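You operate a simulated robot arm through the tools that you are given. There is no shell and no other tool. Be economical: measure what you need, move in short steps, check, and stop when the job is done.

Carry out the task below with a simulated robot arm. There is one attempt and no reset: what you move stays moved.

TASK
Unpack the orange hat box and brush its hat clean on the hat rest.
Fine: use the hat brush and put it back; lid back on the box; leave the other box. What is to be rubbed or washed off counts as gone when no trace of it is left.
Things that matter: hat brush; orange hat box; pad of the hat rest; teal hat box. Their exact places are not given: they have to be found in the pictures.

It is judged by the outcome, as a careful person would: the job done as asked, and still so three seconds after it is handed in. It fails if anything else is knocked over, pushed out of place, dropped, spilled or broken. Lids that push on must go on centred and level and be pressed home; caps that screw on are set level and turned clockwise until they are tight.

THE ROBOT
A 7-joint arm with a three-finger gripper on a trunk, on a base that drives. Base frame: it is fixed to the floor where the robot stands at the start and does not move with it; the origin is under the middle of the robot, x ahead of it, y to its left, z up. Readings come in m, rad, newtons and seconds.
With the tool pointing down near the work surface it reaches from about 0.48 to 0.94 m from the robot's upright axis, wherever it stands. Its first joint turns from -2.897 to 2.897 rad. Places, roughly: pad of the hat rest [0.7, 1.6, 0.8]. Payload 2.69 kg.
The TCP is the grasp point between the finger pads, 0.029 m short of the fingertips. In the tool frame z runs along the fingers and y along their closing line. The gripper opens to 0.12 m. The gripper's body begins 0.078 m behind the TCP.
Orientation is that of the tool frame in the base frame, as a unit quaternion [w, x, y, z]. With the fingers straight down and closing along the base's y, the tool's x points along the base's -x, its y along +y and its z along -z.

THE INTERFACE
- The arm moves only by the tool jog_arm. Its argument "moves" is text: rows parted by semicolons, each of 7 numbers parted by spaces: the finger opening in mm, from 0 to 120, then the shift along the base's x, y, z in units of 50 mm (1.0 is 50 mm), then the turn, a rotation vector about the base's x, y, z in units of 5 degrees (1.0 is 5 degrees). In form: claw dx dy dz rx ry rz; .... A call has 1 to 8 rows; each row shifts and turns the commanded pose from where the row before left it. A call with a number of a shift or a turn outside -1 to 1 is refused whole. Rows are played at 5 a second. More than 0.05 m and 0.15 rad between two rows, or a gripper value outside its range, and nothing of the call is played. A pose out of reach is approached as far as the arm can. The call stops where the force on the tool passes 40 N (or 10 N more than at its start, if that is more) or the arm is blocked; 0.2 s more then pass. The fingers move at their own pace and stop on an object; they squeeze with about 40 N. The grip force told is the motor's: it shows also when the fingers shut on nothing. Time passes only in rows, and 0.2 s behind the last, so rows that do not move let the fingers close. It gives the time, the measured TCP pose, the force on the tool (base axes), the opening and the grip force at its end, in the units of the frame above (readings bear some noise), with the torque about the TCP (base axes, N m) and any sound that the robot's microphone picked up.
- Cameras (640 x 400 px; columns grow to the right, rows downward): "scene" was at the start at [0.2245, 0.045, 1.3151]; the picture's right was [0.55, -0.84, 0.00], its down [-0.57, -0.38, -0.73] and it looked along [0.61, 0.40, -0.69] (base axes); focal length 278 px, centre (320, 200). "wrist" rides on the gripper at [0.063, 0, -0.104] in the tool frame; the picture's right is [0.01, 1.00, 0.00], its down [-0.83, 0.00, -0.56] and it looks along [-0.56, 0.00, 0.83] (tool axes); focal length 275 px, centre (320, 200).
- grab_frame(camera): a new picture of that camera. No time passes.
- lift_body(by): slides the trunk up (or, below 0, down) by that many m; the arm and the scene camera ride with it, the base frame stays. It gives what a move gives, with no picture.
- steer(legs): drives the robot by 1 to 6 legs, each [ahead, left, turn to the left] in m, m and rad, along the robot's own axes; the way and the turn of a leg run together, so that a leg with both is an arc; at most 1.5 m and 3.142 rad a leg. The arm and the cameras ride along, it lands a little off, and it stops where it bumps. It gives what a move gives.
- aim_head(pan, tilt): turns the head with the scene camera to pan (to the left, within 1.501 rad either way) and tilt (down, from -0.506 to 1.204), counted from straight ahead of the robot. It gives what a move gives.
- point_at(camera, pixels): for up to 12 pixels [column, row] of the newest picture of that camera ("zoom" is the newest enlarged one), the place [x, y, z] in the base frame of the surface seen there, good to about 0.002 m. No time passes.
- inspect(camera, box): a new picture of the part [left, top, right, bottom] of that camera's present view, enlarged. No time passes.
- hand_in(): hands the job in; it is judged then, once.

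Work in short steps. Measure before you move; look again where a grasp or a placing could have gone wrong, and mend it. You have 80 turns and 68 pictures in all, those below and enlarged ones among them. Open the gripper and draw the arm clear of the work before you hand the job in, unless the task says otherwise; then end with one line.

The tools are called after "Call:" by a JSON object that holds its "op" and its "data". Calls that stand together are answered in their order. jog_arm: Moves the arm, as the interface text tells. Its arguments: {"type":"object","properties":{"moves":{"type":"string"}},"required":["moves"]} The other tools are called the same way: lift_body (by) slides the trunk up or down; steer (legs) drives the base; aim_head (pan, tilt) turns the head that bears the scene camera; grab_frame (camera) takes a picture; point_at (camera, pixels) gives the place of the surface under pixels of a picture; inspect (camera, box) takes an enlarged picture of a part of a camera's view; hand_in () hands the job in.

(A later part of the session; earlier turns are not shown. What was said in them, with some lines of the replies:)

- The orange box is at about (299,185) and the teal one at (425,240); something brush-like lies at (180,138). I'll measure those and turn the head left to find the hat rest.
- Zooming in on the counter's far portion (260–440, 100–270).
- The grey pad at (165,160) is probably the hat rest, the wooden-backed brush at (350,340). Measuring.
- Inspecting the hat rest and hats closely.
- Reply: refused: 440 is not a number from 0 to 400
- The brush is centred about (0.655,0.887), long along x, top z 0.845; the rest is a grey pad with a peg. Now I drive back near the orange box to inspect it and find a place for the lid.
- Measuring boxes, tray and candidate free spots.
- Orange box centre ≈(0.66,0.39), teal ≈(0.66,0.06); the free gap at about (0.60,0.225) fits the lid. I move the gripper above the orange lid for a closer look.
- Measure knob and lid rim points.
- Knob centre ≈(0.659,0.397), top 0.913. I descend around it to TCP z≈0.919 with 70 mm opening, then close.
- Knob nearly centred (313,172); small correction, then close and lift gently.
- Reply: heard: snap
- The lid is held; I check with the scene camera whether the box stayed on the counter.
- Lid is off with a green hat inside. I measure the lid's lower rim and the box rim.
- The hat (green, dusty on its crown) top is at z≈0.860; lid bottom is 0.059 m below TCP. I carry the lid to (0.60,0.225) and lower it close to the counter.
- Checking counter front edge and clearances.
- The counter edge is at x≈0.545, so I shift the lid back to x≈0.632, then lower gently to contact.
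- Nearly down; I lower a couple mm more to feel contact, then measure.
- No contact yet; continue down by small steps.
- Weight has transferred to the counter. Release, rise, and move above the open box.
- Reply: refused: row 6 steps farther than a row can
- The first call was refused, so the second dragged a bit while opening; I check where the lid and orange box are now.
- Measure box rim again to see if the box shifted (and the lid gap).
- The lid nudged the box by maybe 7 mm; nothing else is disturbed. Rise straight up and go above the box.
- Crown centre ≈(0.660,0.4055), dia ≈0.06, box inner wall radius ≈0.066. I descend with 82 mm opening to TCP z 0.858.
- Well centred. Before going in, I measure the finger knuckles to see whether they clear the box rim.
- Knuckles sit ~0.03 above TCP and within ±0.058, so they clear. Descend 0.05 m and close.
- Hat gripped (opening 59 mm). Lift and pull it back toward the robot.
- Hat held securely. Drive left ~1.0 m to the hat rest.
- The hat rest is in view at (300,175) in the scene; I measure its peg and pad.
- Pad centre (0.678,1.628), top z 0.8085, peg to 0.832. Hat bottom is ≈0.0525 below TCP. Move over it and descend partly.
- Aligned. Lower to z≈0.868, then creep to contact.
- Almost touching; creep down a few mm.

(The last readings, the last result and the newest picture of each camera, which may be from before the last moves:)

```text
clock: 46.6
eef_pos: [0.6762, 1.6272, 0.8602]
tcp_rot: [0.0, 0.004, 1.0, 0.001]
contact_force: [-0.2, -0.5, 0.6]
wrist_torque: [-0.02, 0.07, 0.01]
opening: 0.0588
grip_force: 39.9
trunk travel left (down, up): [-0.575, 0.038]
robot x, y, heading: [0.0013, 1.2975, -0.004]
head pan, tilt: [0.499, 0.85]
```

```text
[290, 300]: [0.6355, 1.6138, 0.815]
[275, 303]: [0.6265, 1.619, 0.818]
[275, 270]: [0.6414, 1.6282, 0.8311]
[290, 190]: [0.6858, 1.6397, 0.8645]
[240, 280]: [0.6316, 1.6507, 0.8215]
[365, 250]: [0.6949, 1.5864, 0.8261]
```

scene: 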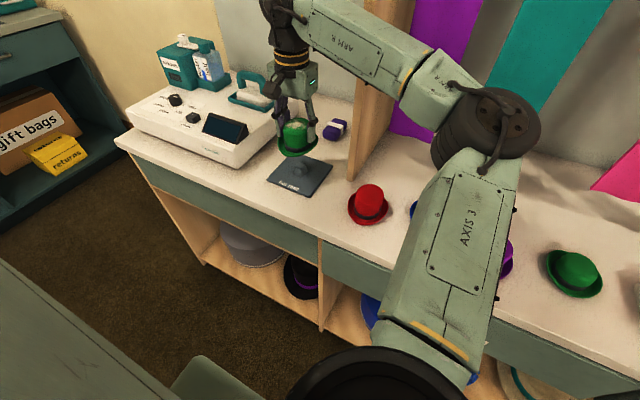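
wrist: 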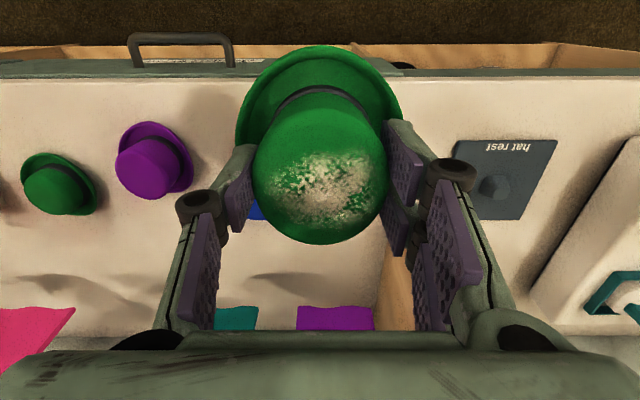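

Contact (measured z lags, force +0.6). Release and rise.

Call:
{"op": "jog_arm", "data": {"moves": "84 0 0 0 0 0 0;84 0 0 0 0 0 0;84 0 0 0 0 0 0;84 0 0 0.6 0 0 0;84 0 0 0.9 0 0 0;84 0 0 0.9 0 0 0;84 -0.8 0 0 0 0 0;84 0 0 0 0 0 0"}}

Call:
{"op": "inspect", "data": {"camera": "scene", "box": [250, 100, 360, 210]}}

Call:
{"op": "grab_frame", "data": {"camera": "wrist"}}

```text
clock: 48.5
eef_pos: [0.6341, 1.6281, 0.9772]
tcp_rot: [0.001, 0.005, 1.0, 0.0]
contact_force: [0.3, 0.6, 1.2]
wrist_torque: [0.02, 0.03, 0.03]
opening: 0.0838
grip_force: 0.0
trunk travel left (down, up): [-0.575, 0.038]
robot x, y, heading: [0.0078, 1.2959, -0.006]
head pan, tilt: [0.499, 0.85]
```

```text
3.64 times, centred on (305, 155) of scene
```

zoom: 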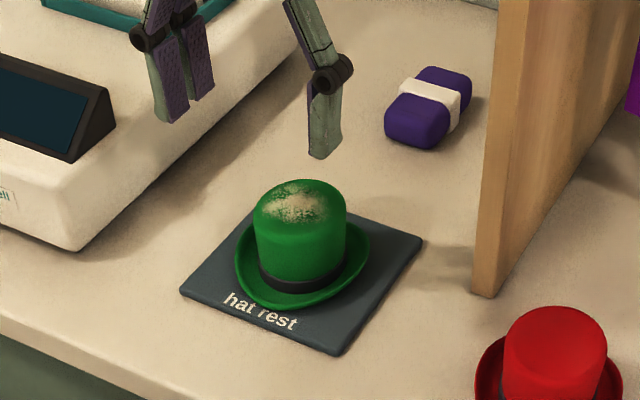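

```text
35 pictures are left
```

wrist: 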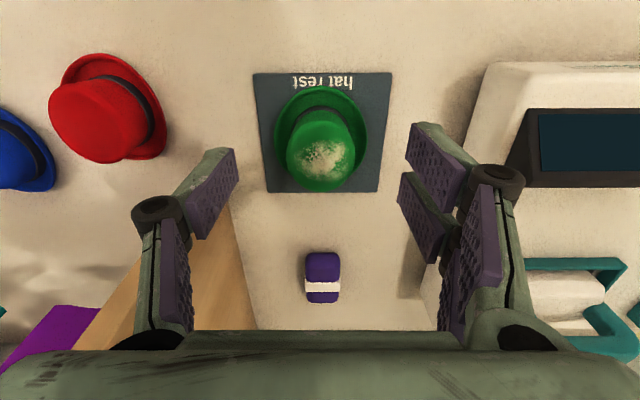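

The hat sits level on the rest. Measure the dusty area, then drive to the brush.

Call:
{"op": "point_at", "data": {"camera": "wrist", "pixels": [[323, 158], [305, 158], [348, 155], [322, 142], [325, 178], [292, 155], [350, 150], [320, 122], [320, 186], [276, 130], [366, 130]]}}

Call:
{"op": "jog_arm", "data": {"moves": "84 -0.5 0 0.8 0 0 0;84 -0.5 -0.8 0 0 0 0;84 -0.3 -0.9 0 0 0 0;84 0 -0.9 0 0 0 0;84 0 -0.9 0 0 0 0;84 0 -0.9 0 0 0 0;84 0 0 0 0 0 0"}}

Call:
{"op": "steer", "data": {"legs": [[0, -0.5, 0]]}}

Call:
{"op": "grab_frame", "data": {"camera": "wrist"}}

```text
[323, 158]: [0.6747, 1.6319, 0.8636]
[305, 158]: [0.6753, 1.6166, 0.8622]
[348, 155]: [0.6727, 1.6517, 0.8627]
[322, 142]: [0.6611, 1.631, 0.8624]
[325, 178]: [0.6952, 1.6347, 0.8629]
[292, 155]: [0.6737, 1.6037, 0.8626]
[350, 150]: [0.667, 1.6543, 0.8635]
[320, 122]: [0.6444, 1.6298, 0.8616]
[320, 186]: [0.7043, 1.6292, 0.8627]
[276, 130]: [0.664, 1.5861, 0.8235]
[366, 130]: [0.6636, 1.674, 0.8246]
```

```text
clock: 50.0
eef_pos: [0.5723, 1.412, 1.0158]
tcp_rot: [0.0, 0.004, 1.0, 0.001]
contact_force: [0.0, 1.0, 0.3]
wrist_torque: [0.01, 0.02, -0.02]
opening: 0.084
grip_force: 0.1
trunk travel left (down, up): [-0.575, 0.038]
robot x, y, heading: [0.0042, 1.3, -0.007]
head pan, tilt: [0.499, 0.85]
```

```text
clock: 54.4
eef_pos: [0.5687, 0.9185, 1.0149]
tcp_rot: [0.0, 0.0, 1.0, 0.0]
contact_force: [-0.3, 0.0, 0.1]
wrist_torque: [-0.01, -0.04, -0.02]
opening: 0.0841
grip_force: 0.0
trunk travel left (down, up): [-0.575, 0.038]
robot x, y, heading: [0.0034, 0.797, -0.006]
head pan, tilt: [0.499, 0.85]
```

```text
34 pictures are left
```

wrist: 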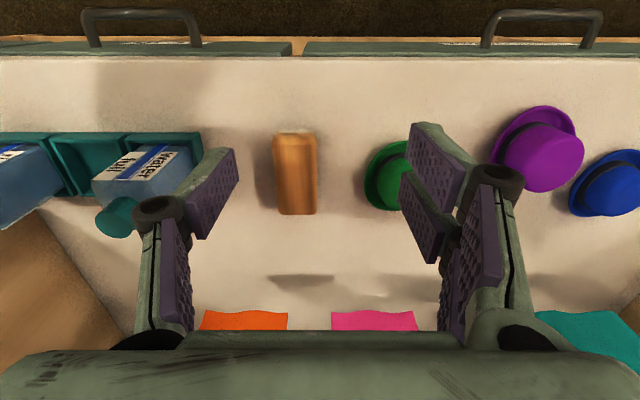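

Measuring the brush outline.

Call:
{"op": "inspect", "data": {"camera": "wrist", "box": [240, 110, 360, 230]}}

Call:
{"op": "point_at", "data": {"camera": "wrist", "pixels": [[276, 170], [316, 170], [295, 136], [297, 212], [296, 172], [278, 200], [316, 200], [277, 145], [314, 145], [281, 213], [313, 213]]}}

```text
3.33 times, centred on (300, 170) of wrist
```

zoom: 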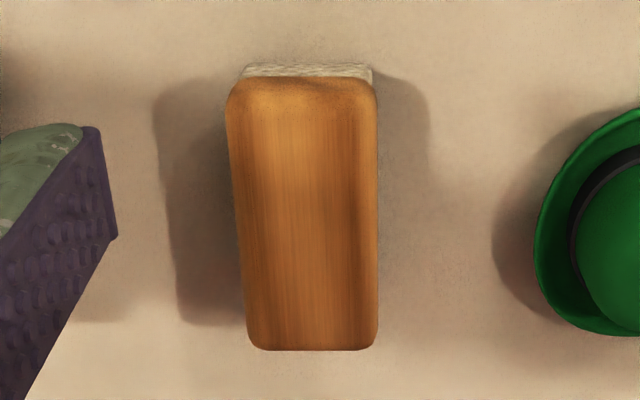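

```text
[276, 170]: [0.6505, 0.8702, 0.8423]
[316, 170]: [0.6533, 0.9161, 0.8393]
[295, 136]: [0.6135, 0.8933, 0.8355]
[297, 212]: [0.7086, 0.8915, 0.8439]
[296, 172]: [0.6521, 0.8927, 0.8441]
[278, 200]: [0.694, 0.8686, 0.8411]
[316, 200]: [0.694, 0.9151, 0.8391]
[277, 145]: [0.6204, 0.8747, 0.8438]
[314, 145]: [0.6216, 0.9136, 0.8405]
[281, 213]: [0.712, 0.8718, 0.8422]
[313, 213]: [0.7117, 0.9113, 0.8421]
```

Brush centre (0.663,0.892), 48 mm wide in y, wood z≈0.82–0.844. Descend with 68 mm opening to z≈0.85.

Call:
{"op": "jog_arm", "data": {"moves": "68 0.9 -0.25 0 0 0 0;68 0.98 -0.26 0 0 0 0;68 0 0 -0.8 0 0 0;68 0 0 -0.8 0 0 0;68 0 0 -0.8 0 0 0;68 0 0 0 0 0 0"}}

Call:
{"op": "grab_frame", "data": {"camera": "wrist"}}

```text
refused: row 2 steps farther than a row can; nothing moved
```

```text
32 pictures are left
```

wrist: 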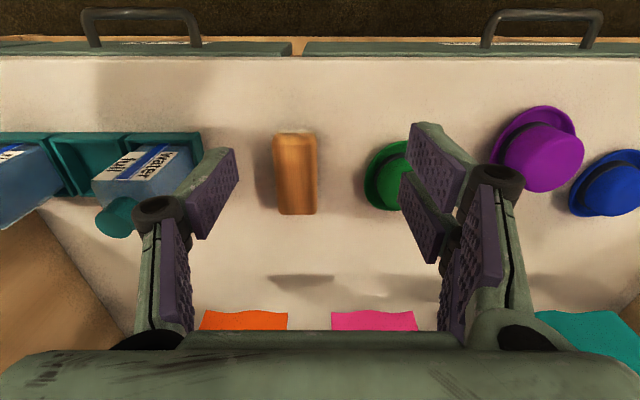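

Row norm too big; splitting into smaller steps.

Call:
{"op": "jog_arm", "data": {"moves": "68 0.63 -0.18 0 0 0 0;68 0.63 -0.18 0 0 0 0;68 0.63 -0.17 0 0 0 0;68 0 0 -0.8 0 0 0;68 0 0 -0.8 0 0 0;68 0 0 -0.8 0 0 0;68 0 0 0 0 0 0"}}

Call:
{"op": "grab_frame", "data": {"camera": "wrist"}}

```text
clock: 56.0
eef_pos: [0.6641, 0.891, 0.8945]
tcp_rot: [-0.001, 0.0, 1.0, -0.001]
contact_force: [-0.1, 0.2, -0.1]
wrist_torque: [-0.02, 0.01, -0.02]
opening: 0.0681
grip_force: 0.2
trunk travel left (down, up): [-0.575, 0.038]
robot x, y, heading: [0.004, 0.8007, -0.003]
head pan, tilt: [0.499, 0.85]
```

```text
31 pictures are left
```

wrist: 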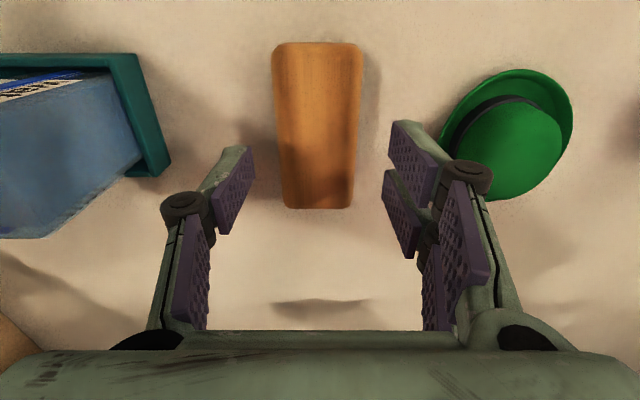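

Brush is centred between the fingers. Descend and close.

Call:
{"op": "jog_arm", "data": {"moves": "68 0 0.01 -0.5 0 0 0;68 0 0 -0.4 0 0 0;68 0 0 0 0 0 0;30 0 0 0 0 0 0;30 0 0 0 0 0 0;30 0 0 0 0 0 0;30 0 0 0 0 0 0"}}

Call:
{"op": "grab_frame", "data": {"camera": "wrist"}}

```text
clock: 57.6
eef_pos: [0.6648, 0.8928, 0.85]
tcp_rot: [0.0, 0.0, 1.0, 0.0]
contact_force: [0.1, -0.5, -0.2]
wrist_torque: [0.01, -0.03, 0.01]
opening: 0.0494
grip_force: 39.7
trunk travel left (down, up): [-0.575, 0.038]
robot x, y, heading: [0.0033, 0.802, -0.003]
head pan, tilt: [0.499, 0.85]
```

```text
30 pictures are left
```

wrist: 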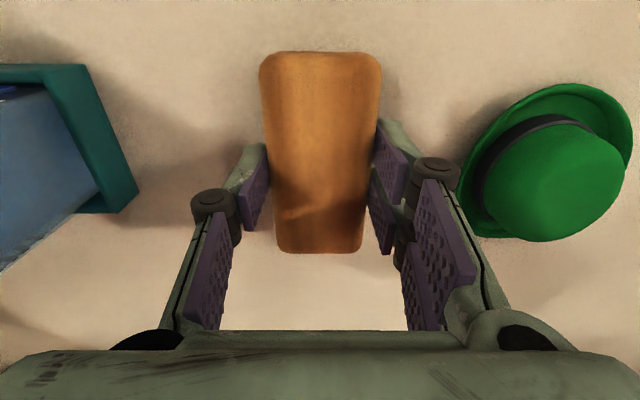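

Brush gripped (49 mm). Lift and retract, then drive back to the hat.

Call:
{"op": "jog_arm", "data": {"moves": "30 0 0 0.4 0 0 0;30 0 0 0.9 0 0 0;30 0 0 0.9 0 0 0;30 0 0 0.9 0 0 0;30 -0.9 0 0 0 0 0;30 -0.9 0 0 0 0 0;30 0 0 0 0 0 0"}}

Call:
{"op": "steer", "data": {"legs": [[0, 0.5, 0]]}}

Call:
{"op": "grab_frame", "data": {"camera": "scene"}}

```text
clock: 59.2
eef_pos: [0.57, 0.8909, 1.0047]
tcp_rot: [0.0, 0.001, 1.0, 0.0]
contact_force: [-0.3, 0.0, -0.9]
wrist_torque: [0.01, -0.02, -0.03]
opening: 0.049
grip_force: 39.7
trunk travel left (down, up): [-0.575, 0.038]
robot x, y, heading: [0.0025, 0.7998, -0.0]
head pan, tilt: [0.499, 0.85]
```

```text
clock: 63.8
eef_pos: [0.5739, 1.4067, 1.0047]
tcp_rot: [0.0, 0.002, 1.0, 0.0]
contact_force: [-0.5, 0.3, -1.7]
wrist_torque: [-0.01, 0.01, -0.02]
opening: 0.049
grip_force: 39.7
trunk travel left (down, up): [-0.575, 0.038]
robot x, y, heading: [0.0063, 1.3179, -0.009]
head pan, tilt: [0.499, 0.85]
```

```text
29 pictures are left
```

scene: 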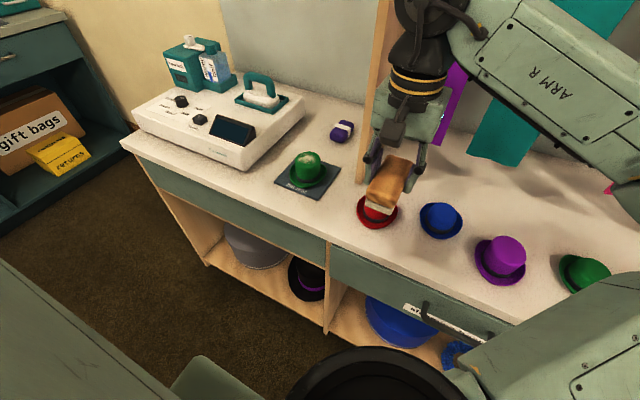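

Move above the hat and lower until bristles nearly touch (contact expected at TCP z≈0.913).

Call:
{"op": "jog_arm", "data": {"moves": "30 0.4 0.88 0 0 0 0;30 0.4 0.88 0 0 0 0;30 0.4 0.88 0 0 0 0;30 0.4 0.88 0 0 0 0;30 0.4 0.88 0 0 0 0;30 0 0 -0.8 0 0 0;30 0 0 -0.7 0 0 0;30 0 0 0 0 0 0"}}

Call:
{"op": "inspect", "data": {"camera": "scene", "box": [250, 100, 370, 220]}}

```text
clock: 65.6
eef_pos: [0.6734, 1.6289, 0.9272]
tcp_rot: [0.001, 0.002, 1.0, 0.001]
contact_force: [0.9, -0.6, -0.9]
wrist_torque: [-0.01, 0.01, -0.01]
opening: 0.049
grip_force: 40.0
trunk travel left (down, up): [-0.575, 0.038]
robot x, y, heading: [0.0007, 1.3168, -0.01]
head pan, tilt: [0.499, 0.85]
```

```text
3.33 times, centred on (310, 160) of scene
```

zoom: 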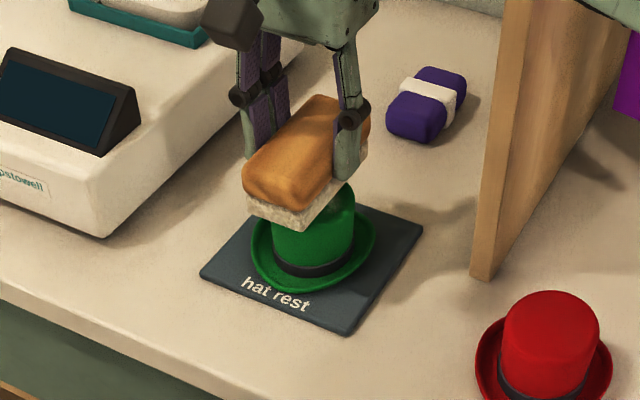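

Aligned. Lower gently to light contact.

Call:
{"op": "jog_arm", "data": {"moves": "30 0 0 -0.2 0 0 0;30 0 0 -0.06 0 0 0;30 0 0 -0.04 0 0 0;30 0 0 0 0 0 0"}}

```text
clock: 66.6
eef_pos: [0.6735, 1.6275, 0.9138]
tcp_rot: [0.0, 0.003, 1.0, 0.0]
contact_force: [0.3, -0.6, -0.9]
wrist_torque: [-0.03, 0.01, -0.02]
opening: 0.0493
grip_force: 40.2
trunk travel left (down, up): [-0.575, 0.038]
robot x, y, heading: [0.0116, 1.319, -0.004]
head pan, tilt: [0.499, 0.85]
```

Call:
{"op": "jog_arm", "data": {"moves": "30 0 0 -0.04 0 0 0;30 0 0 -0.03 0 0 0;30 0 0 0 0 0 0"}}

```text
clock: 67.4
eef_pos: [0.6734, 1.6269, 0.9128]
tcp_rot: [0.001, 0.003, 1.0, 0.002]
contact_force: [3.7, 1.1, 12.1]
wrist_torque: [0.06, -0.13, 0.0]
opening: 0.0493
grip_force: 40.1
trunk travel left (down, up): [-0.575, 0.038]
robot x, y, heading: [0.0064, 1.3228, -0.008]
head pan, tilt: [0.499, 0.85]
```

12 N contact; ease up ~1 mm and make strokes along x and y.

Call:
{"op": "jog_arm", "data": {"moves": "30 0.2 0 0.02 0 0 0;30 0.2 0 0 0 0 0;30 -0.4 0 0 0 0 0;30 -0.4 0 0 0 0 0;30 0.4 0 0 0 0 0;30 0.4 0 0 0 0 0;30 -0.4 0 0 0 0 0;30 0 0 0 0 0 0"}}

Call:
{"op": "jog_arm", "data": {"moves": "30 0 0.25 0 0 0 0;30 0 0.2 0 0 0 0;30 0 -0.4 0 0 0 0;30 0 -0.5 0 0 0 0;30 0 0.4 0 0 0 0;30 0 0.4 0 0 0 0;30 0 -0.35 0 0 0 0;30 0 0 0 0 0 0"}}

Call:
{"op": "jog_arm", "data": {"moves": "30 0 0 0.6 0 0 0;30 0 0 0.9 0 0 0;30 -0.8 0 0 0 0 0;30 -0.8 0 0 0 0 0;30 0 -0.8 0 0 0 0;30 0 0 0 0 0 0"}}

Call:
{"op": "inspect", "data": {"camera": "scene", "box": [250, 100, 370, 220]}}

```text
clock: 69.2
eef_pos: [0.6722, 1.6249, 0.9125]
tcp_rot: [0.0, 0.004, 1.0, 0.001]
contact_force: [3.9, -0.9, 6.9]
wrist_torque: [-0.01, -0.2, -0.05]
opening: 0.0489
grip_force: 40.3
trunk travel left (down, up): [-0.575, 0.038]
robot x, y, heading: [0.0072, 1.3165, -0.008]
head pan, tilt: [0.499, 0.85]
```

```text
clock: 71.0
eef_pos: [0.6732, 1.6299, 0.912]
tcp_rot: [0.0, 0.002, 1.0, 0.0]
contact_force: [-0.2, 1.6, 3.5]
wrist_torque: [0.09, -0.07, 0.02]
opening: 0.0494
grip_force: 39.6
trunk travel left (down, up): [-0.575, 0.038]
robot x, y, heading: [0.004, 1.3175, -0.009]
head pan, tilt: [0.499, 0.85]
```

```text
clock: 72.4
eef_pos: [0.5934, 1.5868, 0.9895]
tcp_rot: [0.0, 0.003, 1.0, 0.0]
contact_force: [0.4, 0.3, -0.6]
wrist_torque: [0.02, 0.03, -0.03]
opening: 0.0492
grip_force: 40.1
trunk travel left (down, up): [-0.575, 0.038]
robot x, y, heading: [0.005, 1.3198, -0.004]
head pan, tilt: [0.499, 0.85]
```

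```text
3.33 times, centred on (310, 160) of scene
```

zoom: 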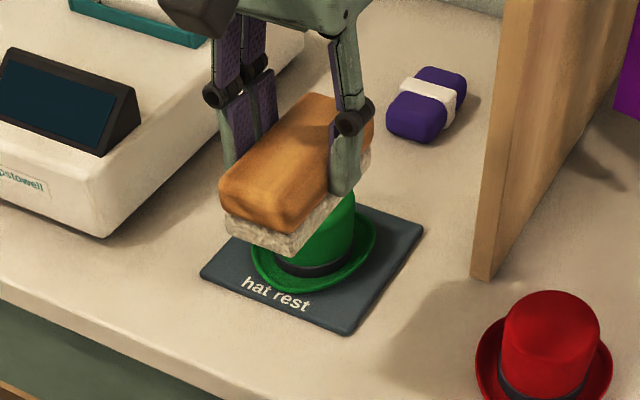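

Brush blocks the view; move it aside a bit more and look closely.

Call:
{"op": "jog_arm", "data": {"moves": "30 0 -0.9 0.3 0 0 0;30 0 -0.9 0 0 0 0;30 0 -0.6 0 0 0 0;30 0 0 0 0 0 0"}}

Call:
{"op": "inspect", "data": {"camera": "scene", "box": [280, 130, 350, 200]}}

```text
clock: 73.4
eef_pos: [0.5968, 1.4645, 1.0051]
tcp_rot: [-0.001, 0.002, 1.0, 0.0]
contact_force: [-0.7, -0.1, -1.5]
wrist_torque: [0.04, 0.01, 0.01]
opening: 0.0492
grip_force: 39.9
trunk travel left (down, up): [-0.575, 0.038]
robot x, y, heading: [0.0061, 1.3195, -0.005]
head pan, tilt: [0.499, 0.85]
```

```text
5.71 times, centred on (315, 165) of scene
```

zoom: 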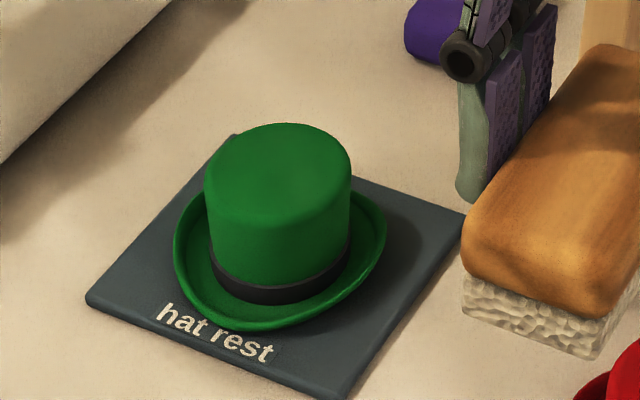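

Looks clean from the front; check from the top/other side with the wrist camera.

Call:
{"op": "inspect", "data": {"camera": "wrist", "box": [400, 60, 620, 220]}}

```text
2.50 times, centred on (510, 140) of wrist
```

zoom: 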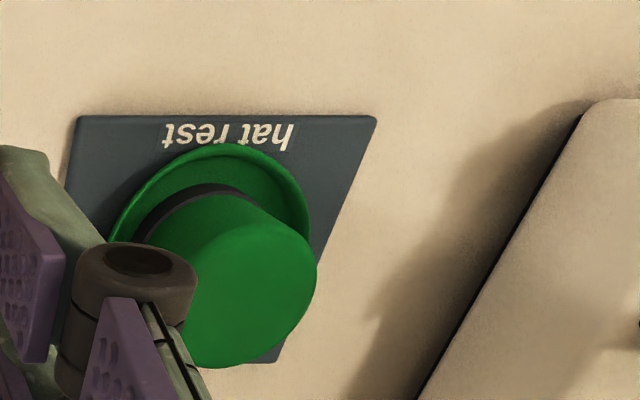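

The hat is clean. Drive back to return the brush.

Call:
{"op": "steer", "data": {"legs": [[0, -0.52, 0.005]]}}

Call:
{"op": "grab_frame", "data": {"camera": "wrist"}}

```text
clock: 77.9
eef_pos: [0.5942, 0.9422, 1.0044]
tcp_rot: [0.0, 0.005, 1.0, 0.001]
contact_force: [0.0, 0.0, -0.7]
wrist_torque: [0.01, 0.02, -0.01]
opening: 0.0491
grip_force: 40.1
trunk travel left (down, up): [-0.575, 0.038]
robot x, y, heading: [-0.0024, 0.7991, -0.003]
head pan, tilt: [0.499, 0.85]
```

```text
24 pictures are left
```

wrist: 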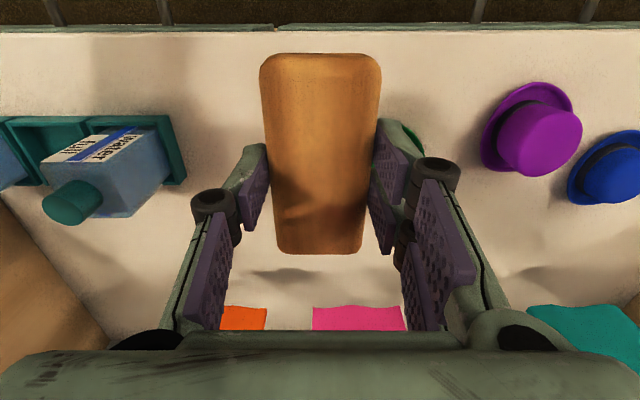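

Move to the brush's original spot (0.6648,0.8925) and descend to just above.

Call:
{"op": "jog_arm", "data": {"moves": "30 0.7 -0.5 0 0 0 0;30 0.7 -0.49 0 0 0 0;30 0 0 -0.9 0 0 0;30 0 0 -0.9 0 0 0;30 0 0 -0.9 0 0 0;30 0 0 -0.2 0 0 0;30 0 0 0 0 0 0"}}

```text
clock: 79.5
eef_pos: [0.6621, 0.8935, 0.8596]
tcp_rot: [0.0, 0.005, 1.0, 0.0]
contact_force: [0.5, 1.0, -1.2]
wrist_torque: [-0.01, 0.04, -0.05]
opening: 0.0495
grip_force: 40.0
trunk travel left (down, up): [-0.575, 0.038]
robot x, y, heading: [-0.0, 0.8, -0.009]
head pan, tilt: [0.499, 0.85]
```

Call:
{"op": "jog_arm", "data": {"moves": "30 0.05 0 -0.12 0 0 0;30 0 0 -0.05 0 0 0;30 0 0 -0.03 0 0 0;30 0 0 0 0 0 0"}}

```text
clock: 80.5
eef_pos: [0.6646, 0.8931, 0.8509]
tcp_rot: [0.001, 0.006, 1.0, 0.001]
contact_force: [-1.3, -1.0, 9.9]
wrist_torque: [-0.04, 0.39, 0.01]
opening: 0.0491
grip_force: 39.7
trunk travel left (down, up): [-0.575, 0.038]
robot x, y, heading: [-0.0015, 0.7986, -0.007]
head pan, tilt: [0.499, 0.85]
```

Firm contact with the counter (z 0.851). Release and rise straight up, then look.

Call:
{"op": "jog_arm", "data": {"moves": "68 0 0 0.02 0 0 0;68 0 0 0 0 0 0;68 0 0 0 0 0 0;68 0 0 0.5 0 0 0;68 0 0 0.9 0 0 0;68 0 0 0.9 0 0 0;68 0 0 0.9 0 0 0;68 0 0 0 0 0 0"}}

Call:
{"op": "grab_frame", "data": {"camera": "wrist"}}

```text
clock: 82.3
eef_pos: [0.6645, 0.895, 1.0114]
tcp_rot: [0.0, 0.005, 1.0, 0.0]
contact_force: [-0.8, 0.4, 0.1]
wrist_torque: [-0.05, -0.02, 0.01]
opening: 0.068
grip_force: 0.0
trunk travel left (down, up): [-0.575, 0.038]
robot x, y, heading: [-0.0032, 0.8008, -0.007]
head pan, tilt: [0.499, 0.85]
```

```text
23 pictures are left
```

wrist: 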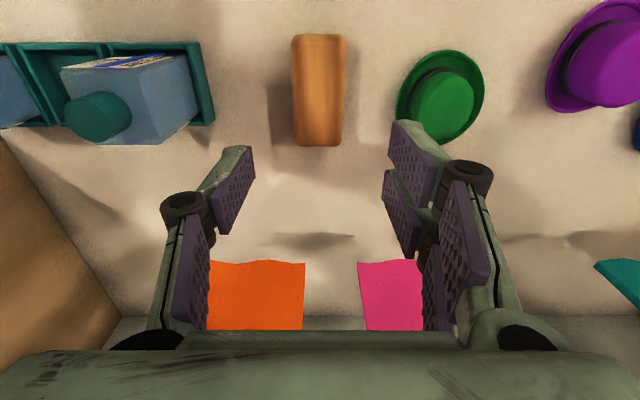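

Brush is back. Retract, raise a little and drive to the box.

Call:
{"op": "jog_arm", "data": {"moves": "68 -0.8 0 0.4 0 0 0;68 -0.8 0 0 0 0 0;68 0 0 0 0 0 0"}}

Call:
{"op": "steer", "data": {"legs": [[0, -0.55, 0.008]]}}

Call:
{"op": "grab_frame", "data": {"camera": "wrist"}}

```text
clock: 83.1
eef_pos: [0.5857, 0.8902, 1.0304]
tcp_rot: [0.0, 0.005, 1.0, 0.0]
contact_force: [-0.5, 0.3, 0.5]
wrist_torque: [-0.01, -0.02, -0.02]
opening: 0.0681
grip_force: 0.1
trunk travel left (down, up): [-0.575, 0.038]
robot x, y, heading: [-0.0015, 0.8023, -0.014]
head pan, tilt: [0.499, 0.85]
```

```text
clock: 87.9
eef_pos: [0.5826, 0.3434, 1.0313]
tcp_rot: [0.0, -0.003, 1.0, 0.0]
contact_force: [0.1, -0.6, 0.6]
wrist_torque: [0.0, -0.01, -0.01]
opening: 0.0679
grip_force: 0.0
trunk travel left (down, up): [-0.575, 0.038]
robot x, y, heading: [0.0005, 0.2388, 0.005]
head pan, tilt: [0.499, 0.85]
```

```text
22 pictures are left
```

wrist: 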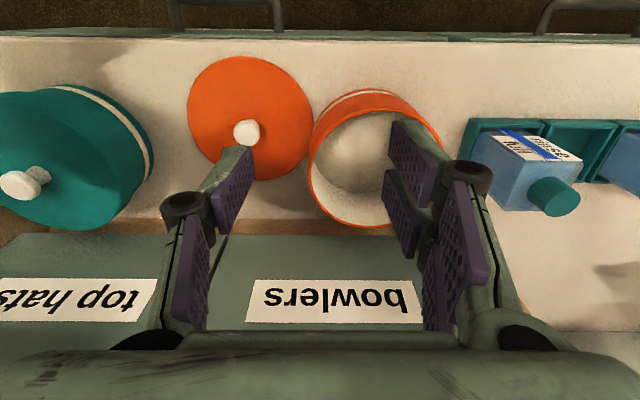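

Measure knob, lid rim and box rim.

Call:
{"op": "point_at", "data": {"camera": "wrist", "pixels": [[246, 132], [238, 132], [256, 132], [188, 110], [314, 115], [252, 58], [309, 160], [367, 227], [311, 175], [440, 145]]}}

Call:
{"op": "jog_arm", "data": {"moves": "68 0.33 -0.55 0 0 0 0;68 0.33 -0.55 0 0 0 0;68 0.32 -0.54 0 0 0 0;68 0 0 0 0 0 0"}}

Call:
{"op": "grab_frame", "data": {"camera": "wrist"}}

```text
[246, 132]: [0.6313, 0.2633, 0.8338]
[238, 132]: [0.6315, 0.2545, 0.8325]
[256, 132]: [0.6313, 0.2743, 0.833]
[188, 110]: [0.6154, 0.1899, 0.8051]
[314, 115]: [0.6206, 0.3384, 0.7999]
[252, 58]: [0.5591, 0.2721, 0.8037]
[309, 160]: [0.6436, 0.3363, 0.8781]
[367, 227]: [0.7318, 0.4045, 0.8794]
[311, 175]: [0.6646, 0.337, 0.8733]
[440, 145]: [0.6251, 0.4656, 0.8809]
```

```text
clock: 88.9
eef_pos: [0.6315, 0.2623, 1.0295]
tcp_rot: [0.0, -0.004, 1.0, 0.0]
contact_force: [0.0, -0.4, 0.5]
wrist_torque: [-0.03, -0.01, -0.01]
opening: 0.0677
grip_force: 0.1
trunk travel left (down, up): [-0.575, 0.038]
robot x, y, heading: [-0.0019, 0.245, 0.004]
head pan, tilt: [0.499, 0.85]
```

```text
21 pictures are left
```

wrist: 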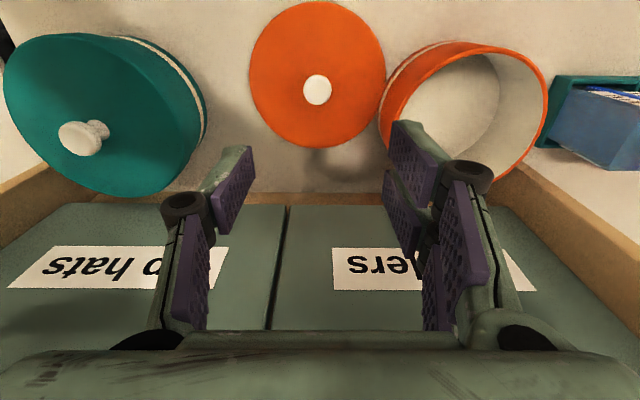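

Knob at (0.6313,0.264), top 0.834 and lid top 0.805. Descend around the knob to TCP z 0.8405.

Call:
{"op": "jog_arm", "data": {"moves": "68 0 0.03 -0.9 0 0 0;68 0 0 -0.9 0 0 0;68 0 0 -0.9 0 0 0;68 0 0 -0.7 0 0 0;68 0 0 -0.37 0 0 0;68 0 0 0 0 0 0"}}

Call:
{"op": "grab_frame", "data": {"camera": "wrist"}}

```text
clock: 90.3
eef_pos: [0.6328, 0.2628, 0.8429]
tcp_rot: [0.0, -0.003, 1.0, 0.001]
contact_force: [-0.6, 0.2, 0.5]
wrist_torque: [-0.01, 0.03, 0.04]
opening: 0.068
grip_force: 0.0
trunk travel left (down, up): [-0.575, 0.038]
robot x, y, heading: [-0.0004, 0.2424, 0.006]
head pan, tilt: [0.499, 0.85]
```

```text
20 pictures are left
```

wrist: 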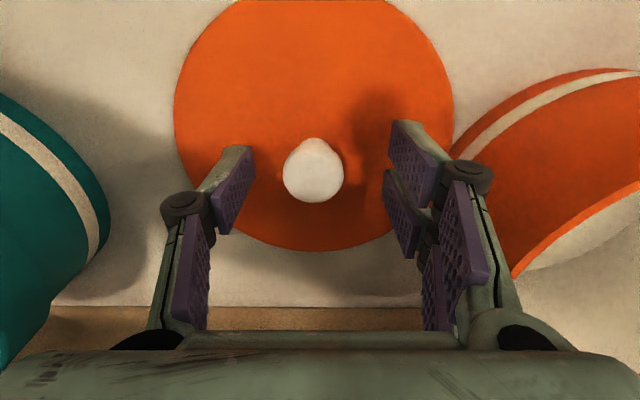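

Close on the knob and lift slowly.

Call:
{"op": "jog_arm", "data": {"moves": "68 -0.02 -0.02 -0.04 0 0 0;10 0 0 0 0 0 0;10 0 0 0 0 0 0;10 0 0 0 0 0 0;10 0 0 0 0 0 0;10 0 0 0 0 0 0"}}

Call:
{"op": "jog_arm", "data": {"moves": "10 0 0 0.3 0 0 0;10 0 0 0.6 0 0 0;10 0 0 0.9 0 0 0;10 0 0 0.9 0 0 0;10 0 0 0.6 0 0 0;10 0 0 0 0 0 0"}}

Call:
{"op": "aim_head", "data": {"pan": 0.3, "tilt": 0.85}}

Call:
{"op": "inspect", "data": {"camera": "scene", "box": [200, 100, 420, 270]}}

Call:
{"op": "grab_frame", "data": {"camera": "wrist"}}

```text
clock: 91.7
eef_pos: [0.6313, 0.2624, 0.8417]
tcp_rot: [0.0, -0.003, 1.0, 0.0]
contact_force: [-0.6, -1.1, -0.7]
wrist_torque: [-0.03, -0.01, 0.04]
opening: 0.0271
grip_force: 40.0
trunk travel left (down, up): [-0.575, 0.038]
robot x, y, heading: [-0.0023, 0.2453, 0.001]
head pan, tilt: [0.499, 0.85]
```

```text
clock: 93.1
eef_pos: [0.6299, 0.2632, 1.0055]
tcp_rot: [0.0, -0.004, 1.0, 0.0]
contact_force: [0.8, -0.2, -0.7]
wrist_torque: [-0.02, -0.02, 0.01]
opening: 0.0268
grip_force: 40.4
trunk travel left (down, up): [-0.575, 0.038]
robot x, y, heading: [-0.0012, 0.2417, 0.002]
head pan, tilt: [0.499, 0.85]
```

```text
clock: 93.8
eef_pos: [0.6292, 0.2631, 1.0048]
tcp_rot: [0.0, -0.004, 1.0, 0.0]
contact_force: [-0.2, 0.1, -0.3]
wrist_torque: [0.0, 0.01, 0.02]
opening: 0.0268
grip_force: 39.9
trunk travel left (down, up): [-0.575, 0.038]
robot x, y, heading: [-0.0026, 0.2414, 0.007]
head pan, tilt: [0.3, 0.85]
```

```text
2.35 times, centred on (310, 185) of scene
```

zoom: 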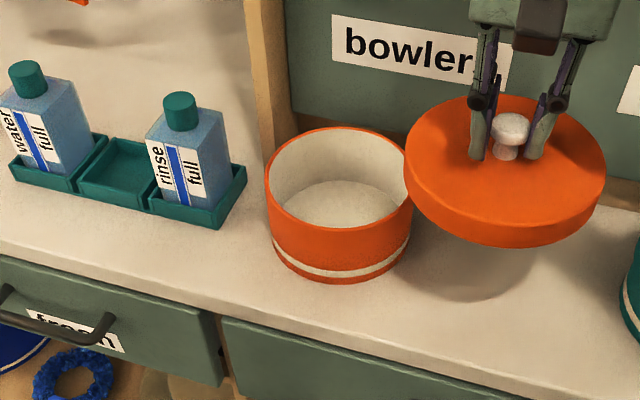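

```text
18 pictures are left
```

wrist: 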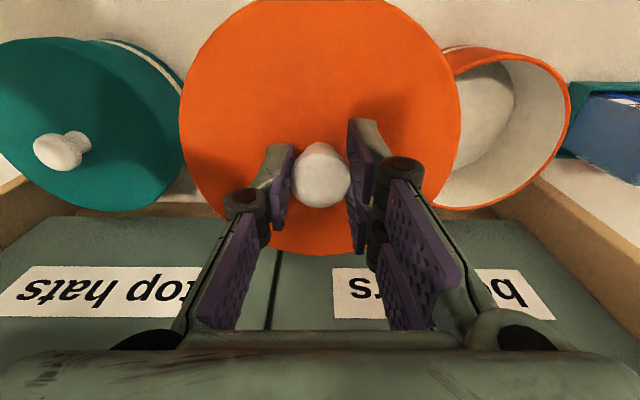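

Lid held level. Measure the open box's rim from the scene zoom.

Call:
{"op": "point_at", "data": {"camera": "zoom", "pixels": [[268, 183], [411, 190], [340, 129], [345, 227], [290, 146], [395, 150], [290, 216], [395, 214], [510, 140], [405, 170], [606, 180], [510, 220]]}}

Call:
{"op": "point_at", "data": {"camera": "wrist", "pixels": [[570, 100], [505, 206], [480, 48], [560, 145], [440, 205], [530, 62], [550, 170], [320, 185]]}}

```text
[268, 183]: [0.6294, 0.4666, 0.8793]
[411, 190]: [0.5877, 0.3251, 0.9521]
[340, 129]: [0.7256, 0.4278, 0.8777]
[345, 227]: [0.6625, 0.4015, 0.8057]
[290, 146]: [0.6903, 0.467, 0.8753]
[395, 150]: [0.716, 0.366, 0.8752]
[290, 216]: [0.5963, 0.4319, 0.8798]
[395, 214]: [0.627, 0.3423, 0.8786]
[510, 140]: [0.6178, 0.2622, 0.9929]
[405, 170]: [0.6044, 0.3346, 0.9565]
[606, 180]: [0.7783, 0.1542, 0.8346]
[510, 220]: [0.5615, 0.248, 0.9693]
```

```text
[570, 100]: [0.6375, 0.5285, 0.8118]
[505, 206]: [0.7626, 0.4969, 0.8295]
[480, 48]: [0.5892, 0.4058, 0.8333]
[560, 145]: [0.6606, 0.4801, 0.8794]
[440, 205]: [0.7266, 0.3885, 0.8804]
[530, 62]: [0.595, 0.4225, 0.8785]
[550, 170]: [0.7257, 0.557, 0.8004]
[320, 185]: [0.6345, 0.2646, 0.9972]
```

Box centre ≈(0.660,0.4055). Measure the held lid's rim relative to the TCP.

Call:
{"op": "point_at", "data": {"camera": "wrist", "pixels": [[184, 100], [456, 100], [187, 140], [453, 140], [305, 251], [340, 251], [235, 220], [200, 60], [440, 60], [300, 170], [335, 170], [318, 195]]}}

```text
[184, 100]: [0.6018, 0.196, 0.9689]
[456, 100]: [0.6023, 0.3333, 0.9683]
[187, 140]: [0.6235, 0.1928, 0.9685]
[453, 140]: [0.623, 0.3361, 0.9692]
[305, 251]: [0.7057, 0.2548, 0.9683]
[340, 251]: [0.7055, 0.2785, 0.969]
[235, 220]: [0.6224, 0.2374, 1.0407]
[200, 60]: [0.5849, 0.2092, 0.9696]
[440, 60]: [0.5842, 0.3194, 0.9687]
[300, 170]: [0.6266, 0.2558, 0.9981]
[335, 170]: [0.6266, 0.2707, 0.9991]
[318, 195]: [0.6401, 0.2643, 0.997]
```

Lid centre is TCP+(0.002,0.0015). Move so the lid is over (0.660,0.4055), then check.

Call:
{"op": "jog_arm", "data": {"moves": "10 0.19 0.94 0 0 0 0;10 0.19 0.94 0 0 0 0;10 0.19 0.94 0 0 0 0;10 0 0 -0.6 0 0 0;10 0 0 0 0 0 0"}}

Call:
{"op": "inspect", "data": {"camera": "scene", "box": [200, 100, 420, 270]}}

Call:
{"op": "grab_frame", "data": {"camera": "wrist"}}

```text
clock: 95.0
eef_pos: [0.6597, 0.4024, 0.976]
tcp_rot: [0.0, -0.004, 1.0, 0.001]
contact_force: [0.3, -0.3, -0.2]
wrist_torque: [0.01, 0.02, -0.01]
opening: 0.0268
grip_force: 39.5
trunk travel left (down, up): [-0.575, 0.038]
robot x, y, heading: [0.0012, 0.2356, 0.004]
head pan, tilt: [0.3, 0.85]
```

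```text
2.35 times, centred on (310, 185) of scene
```

zoom: 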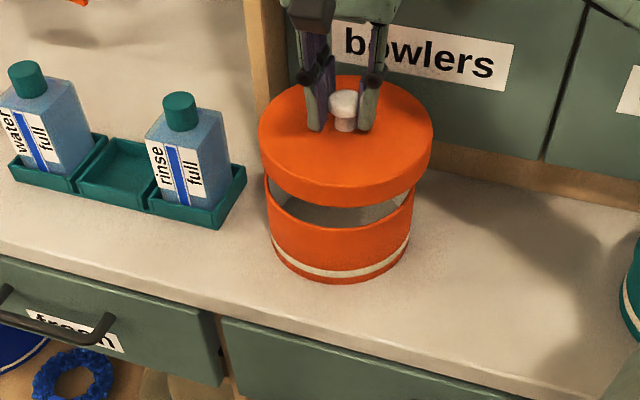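

```text
16 pictures are left
```

wrist: 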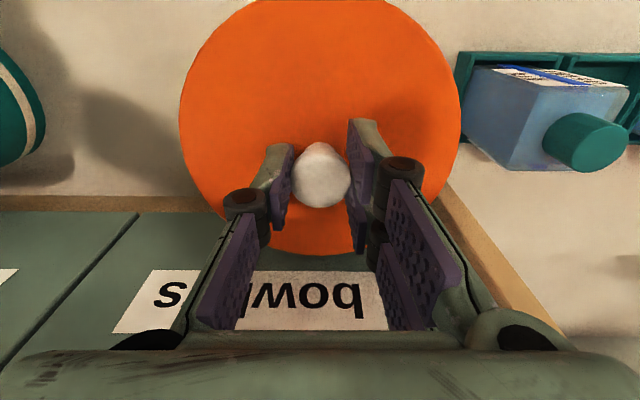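

Check lid centre against box centre once more.

Call:
{"op": "point_at", "data": {"camera": "wrist", "pixels": [[187, 140], [453, 140], [305, 251], [340, 251], [200, 60], [440, 60]]}}

Call:
{"op": "point_at", "data": {"camera": "zoom", "pixels": [[268, 195], [411, 197], [269, 215], [409, 220], [340, 236], [340, 262], [300, 255], [385, 250], [280, 240], [262, 160], [430, 165], [340, 200]]}}

```text
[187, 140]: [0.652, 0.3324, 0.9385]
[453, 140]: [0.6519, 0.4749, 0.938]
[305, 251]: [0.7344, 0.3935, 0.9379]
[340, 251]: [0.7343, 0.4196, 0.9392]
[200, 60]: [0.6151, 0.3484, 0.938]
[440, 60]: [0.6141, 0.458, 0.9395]
```

```text
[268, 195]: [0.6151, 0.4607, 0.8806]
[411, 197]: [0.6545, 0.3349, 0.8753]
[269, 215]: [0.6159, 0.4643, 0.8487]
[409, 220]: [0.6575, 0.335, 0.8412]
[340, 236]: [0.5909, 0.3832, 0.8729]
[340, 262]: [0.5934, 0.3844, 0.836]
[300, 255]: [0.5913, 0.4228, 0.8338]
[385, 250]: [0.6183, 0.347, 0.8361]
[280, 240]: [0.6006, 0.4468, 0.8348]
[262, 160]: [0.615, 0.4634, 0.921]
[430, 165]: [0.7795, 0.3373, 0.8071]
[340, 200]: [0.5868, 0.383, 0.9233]
```

Lid centre (0.661,0.4035) vs box (0.6595,0.406): correct by (−1.5,+2.5) mm, then lower gently.

Call:
{"op": "jog_arm", "data": {"moves": "10 -0.03 0.05 0 0 0 0;10 0 0 -0.5 0 0 0;10 0 0 -0.2 0 0 0;10 0 0 -0.1 0 0 0;10 0 0 -0.1 0 0 0;10 0 0 0 0 0 0"}}

Call:
{"op": "inspect", "data": {"camera": "scene", "box": [270, 120, 380, 230]}}

```text
clock: 96.4
eef_pos: [0.6568, 0.4056, 0.9297]
tcp_rot: [0.0, -0.004, 1.0, 0.0]
contact_force: [0.6, -0.4, 0.0]
wrist_torque: [-0.02, -0.01, -0.01]
opening: 0.0266
grip_force: 40.1
trunk travel left (down, up): [-0.575, 0.038]
robot x, y, heading: [-0.0015, 0.2452, 0.007]
head pan, tilt: [0.3, 0.85]
```

```text
3.64 times, centred on (325, 175) of scene
```

zoom: 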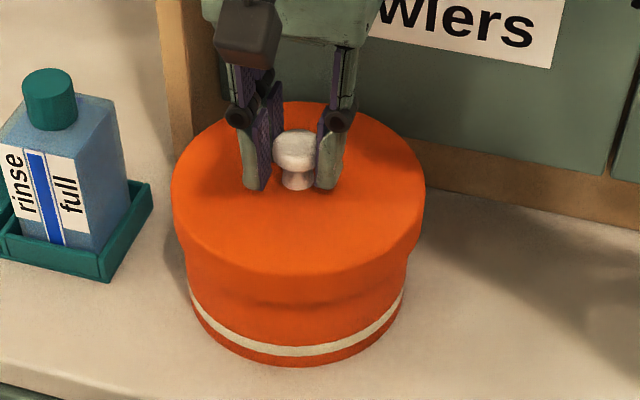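

Skirt already slipping over the rim with no force. Continue down.

Call:
{"op": "jog_arm", "data": {"moves": "10 0 0 -0.08 0 0 0;10 0 0 -0.06 0 0 0;10 0 0 -0.06 0 0 0;10 0 0 0 0 0 0"}}

```text
clock: 97.4
eef_pos: [0.6575, 0.4076, 0.9191]
tcp_rot: [0.001, -0.003, 1.0, 0.001]
contact_force: [0.3, 0.5, -0.3]
wrist_torque: [0.0, 0.0, -0.04]
opening: 0.0266
grip_force: 39.9
trunk travel left (down, up): [-0.575, 0.038]
robot x, y, heading: [0.0007, 0.2405, 0.002]
head pan, tilt: [0.3, 0.85]
```

No resistance yet; press a bit further.

Call:
{"op": "jog_arm", "data": {"moves": "10 0 0 -0.04 0 0 0;10 0 0 -0.04 0 0 0;10 0 0 -0.04 0 0 0;10 0 0 0 0 0 0"}}

```text
clock: 98.3
eef_pos: [0.6582, 0.4071, 0.9189]
tcp_rot: [0.003, -0.003, 1.0, 0.003]
contact_force: [-5.0, -1.8, 18.2]
wrist_torque: [-0.07, 0.35, -0.01]
opening: 0.0267
grip_force: 40.2
trunk travel left (down, up): [-0.575, 0.038]
robot x, y, heading: [-0.0027, 0.2424, 0.008]
head pan, tilt: [0.3, 0.85]
heard: snap
stopped in row 4: the force on the tool passed its limit at 42 N (the readings are from after the stop); the commanded pose is now the measured one
```

"Snap" with 42 N — pressed home. Release, rise, and inspect.

Call:
{"op": "jog_arm", "data": {"moves": "60 0 0 0 0 0 0;60 0 0 0 0 0 0;60 0 0 0.3 0 0 0;60 0 0 0.9 0 0 0;60 0 0 0.9 0 0 0;60 -0.9 0 0 0 0 0;60 -0.5 0 0 0 0 0;60 0 0 0 0 0 0"}}

Call:
{"op": "inspect", "data": {"camera": "scene", "box": [250, 110, 390, 240]}}

Call:
{"op": "grab_frame", "data": {"camera": "wrist"}}

```text
clock: 100.2
eef_pos: [0.5876, 0.4088, 1.0207]
tcp_rot: [0.003, -0.002, 1.0, 0.002]
contact_force: [0.2, -0.5, 0.1]
wrist_torque: [-0.02, 0.01, -0.03]
opening: 0.0599
grip_force: 0.0
trunk travel left (down, up): [-0.575, 0.038]
robot x, y, heading: [-0.0045, 0.2429, 0.005]
head pan, tilt: [0.3, 0.85]
```

```text
3.08 times, centred on (320, 175) of scene
```

zoom: 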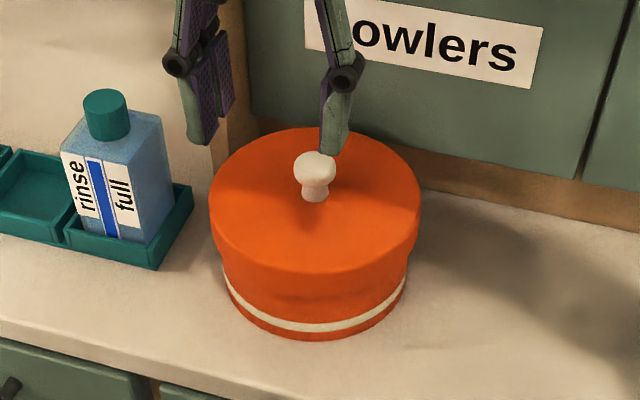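

```text
13 pictures are left
```

wrist: 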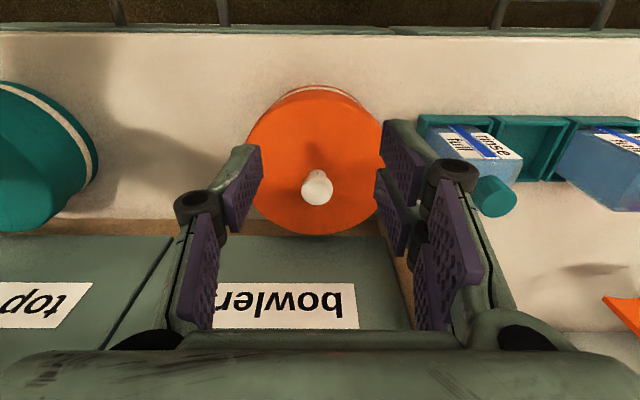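

Check the lid's level and height against the original (top 0.884, knob 0.913).

Call:
{"op": "point_at", "data": {"camera": "wrist", "pixels": [[316, 185], [262, 140], [370, 140], [315, 105], [300, 225], [330, 225], [280, 120], [350, 120], [250, 150], [380, 150]]}}

Call:
{"op": "point_at", "data": {"camera": "zoom", "pixels": [[220, 190], [412, 190], [310, 260], [270, 150], [370, 145], [310, 270], [310, 290], [310, 320]]}}

```text
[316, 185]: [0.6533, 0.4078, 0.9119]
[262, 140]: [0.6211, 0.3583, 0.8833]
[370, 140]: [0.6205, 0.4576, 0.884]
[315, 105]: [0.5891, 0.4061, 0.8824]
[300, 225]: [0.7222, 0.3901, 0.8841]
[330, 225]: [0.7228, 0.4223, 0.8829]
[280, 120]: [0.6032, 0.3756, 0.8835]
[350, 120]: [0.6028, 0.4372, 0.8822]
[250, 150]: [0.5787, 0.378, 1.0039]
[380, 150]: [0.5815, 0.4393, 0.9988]
```

```text
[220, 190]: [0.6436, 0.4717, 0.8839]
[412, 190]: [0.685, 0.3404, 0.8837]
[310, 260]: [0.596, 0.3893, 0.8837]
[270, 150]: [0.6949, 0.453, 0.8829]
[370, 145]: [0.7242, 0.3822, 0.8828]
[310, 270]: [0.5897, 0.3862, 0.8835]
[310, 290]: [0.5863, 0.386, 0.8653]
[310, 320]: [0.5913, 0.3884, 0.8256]
```

Lid is level at 0.8835, same as originally. Draw the arm clear and take a final overview toward the hat rest.

Call:
{"op": "jog_arm", "data": {"moves": "60 -0.7 0 0.4 0 0 0;60 -0.7 0 0.3 0 0 0;60 -0.5 0 0 0 0 0;60 0 0 0 0 0 0"}}

Call:
{"op": "aim_head", "data": {"pan": 0.9, "tilt": 0.6}}

Call:
{"op": "grab_frame", "data": {"camera": "scene"}}

```text
clock: 101.2
eef_pos: [0.4929, 0.4057, 1.0572]
tcp_rot: [0.003, -0.003, 1.0, 0.001]
contact_force: [0.4, -0.3, 0.1]
wrist_torque: [0.01, 0.0, 0.02]
opening: 0.0601
grip_force: 0.0
trunk travel left (down, up): [-0.575, 0.038]
robot x, y, heading: [0.0033, 0.2443, 0.008]
head pan, tilt: [0.3, 0.85]
```

```text
clock: 102.2
eef_pos: [0.4931, 0.4046, 1.0574]
tcp_rot: [0.002, -0.003, 1.0, 0.001]
contact_force: [-1.0, 0.3, 0.6]
wrist_torque: [0.01, 0.0, -0.02]
opening: 0.0599
grip_force: 0.1
trunk travel left (down, up): [-0.575, 0.038]
robot x, y, heading: [0.0032, 0.241, 0.001]
head pan, tilt: [0.901, 0.6]
```

```text
12 pictures are left
```

scene: 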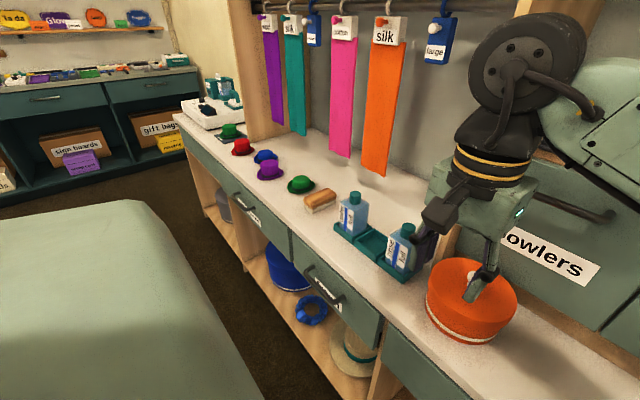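

Everything is in place: hat clean on the rest, brush returned, lid on, arm clear. Handing in.

Call:
{"op": "hand_in", "data": {}}

```text
The job is handed in.
```

The green hat from the orange box is brushed clean on the hat rest, the brush is back where it was and the lid is pressed home and level. The orange box sits about 1 cm left of where it started, because I nudged it with the lid. I left the teal box alone.
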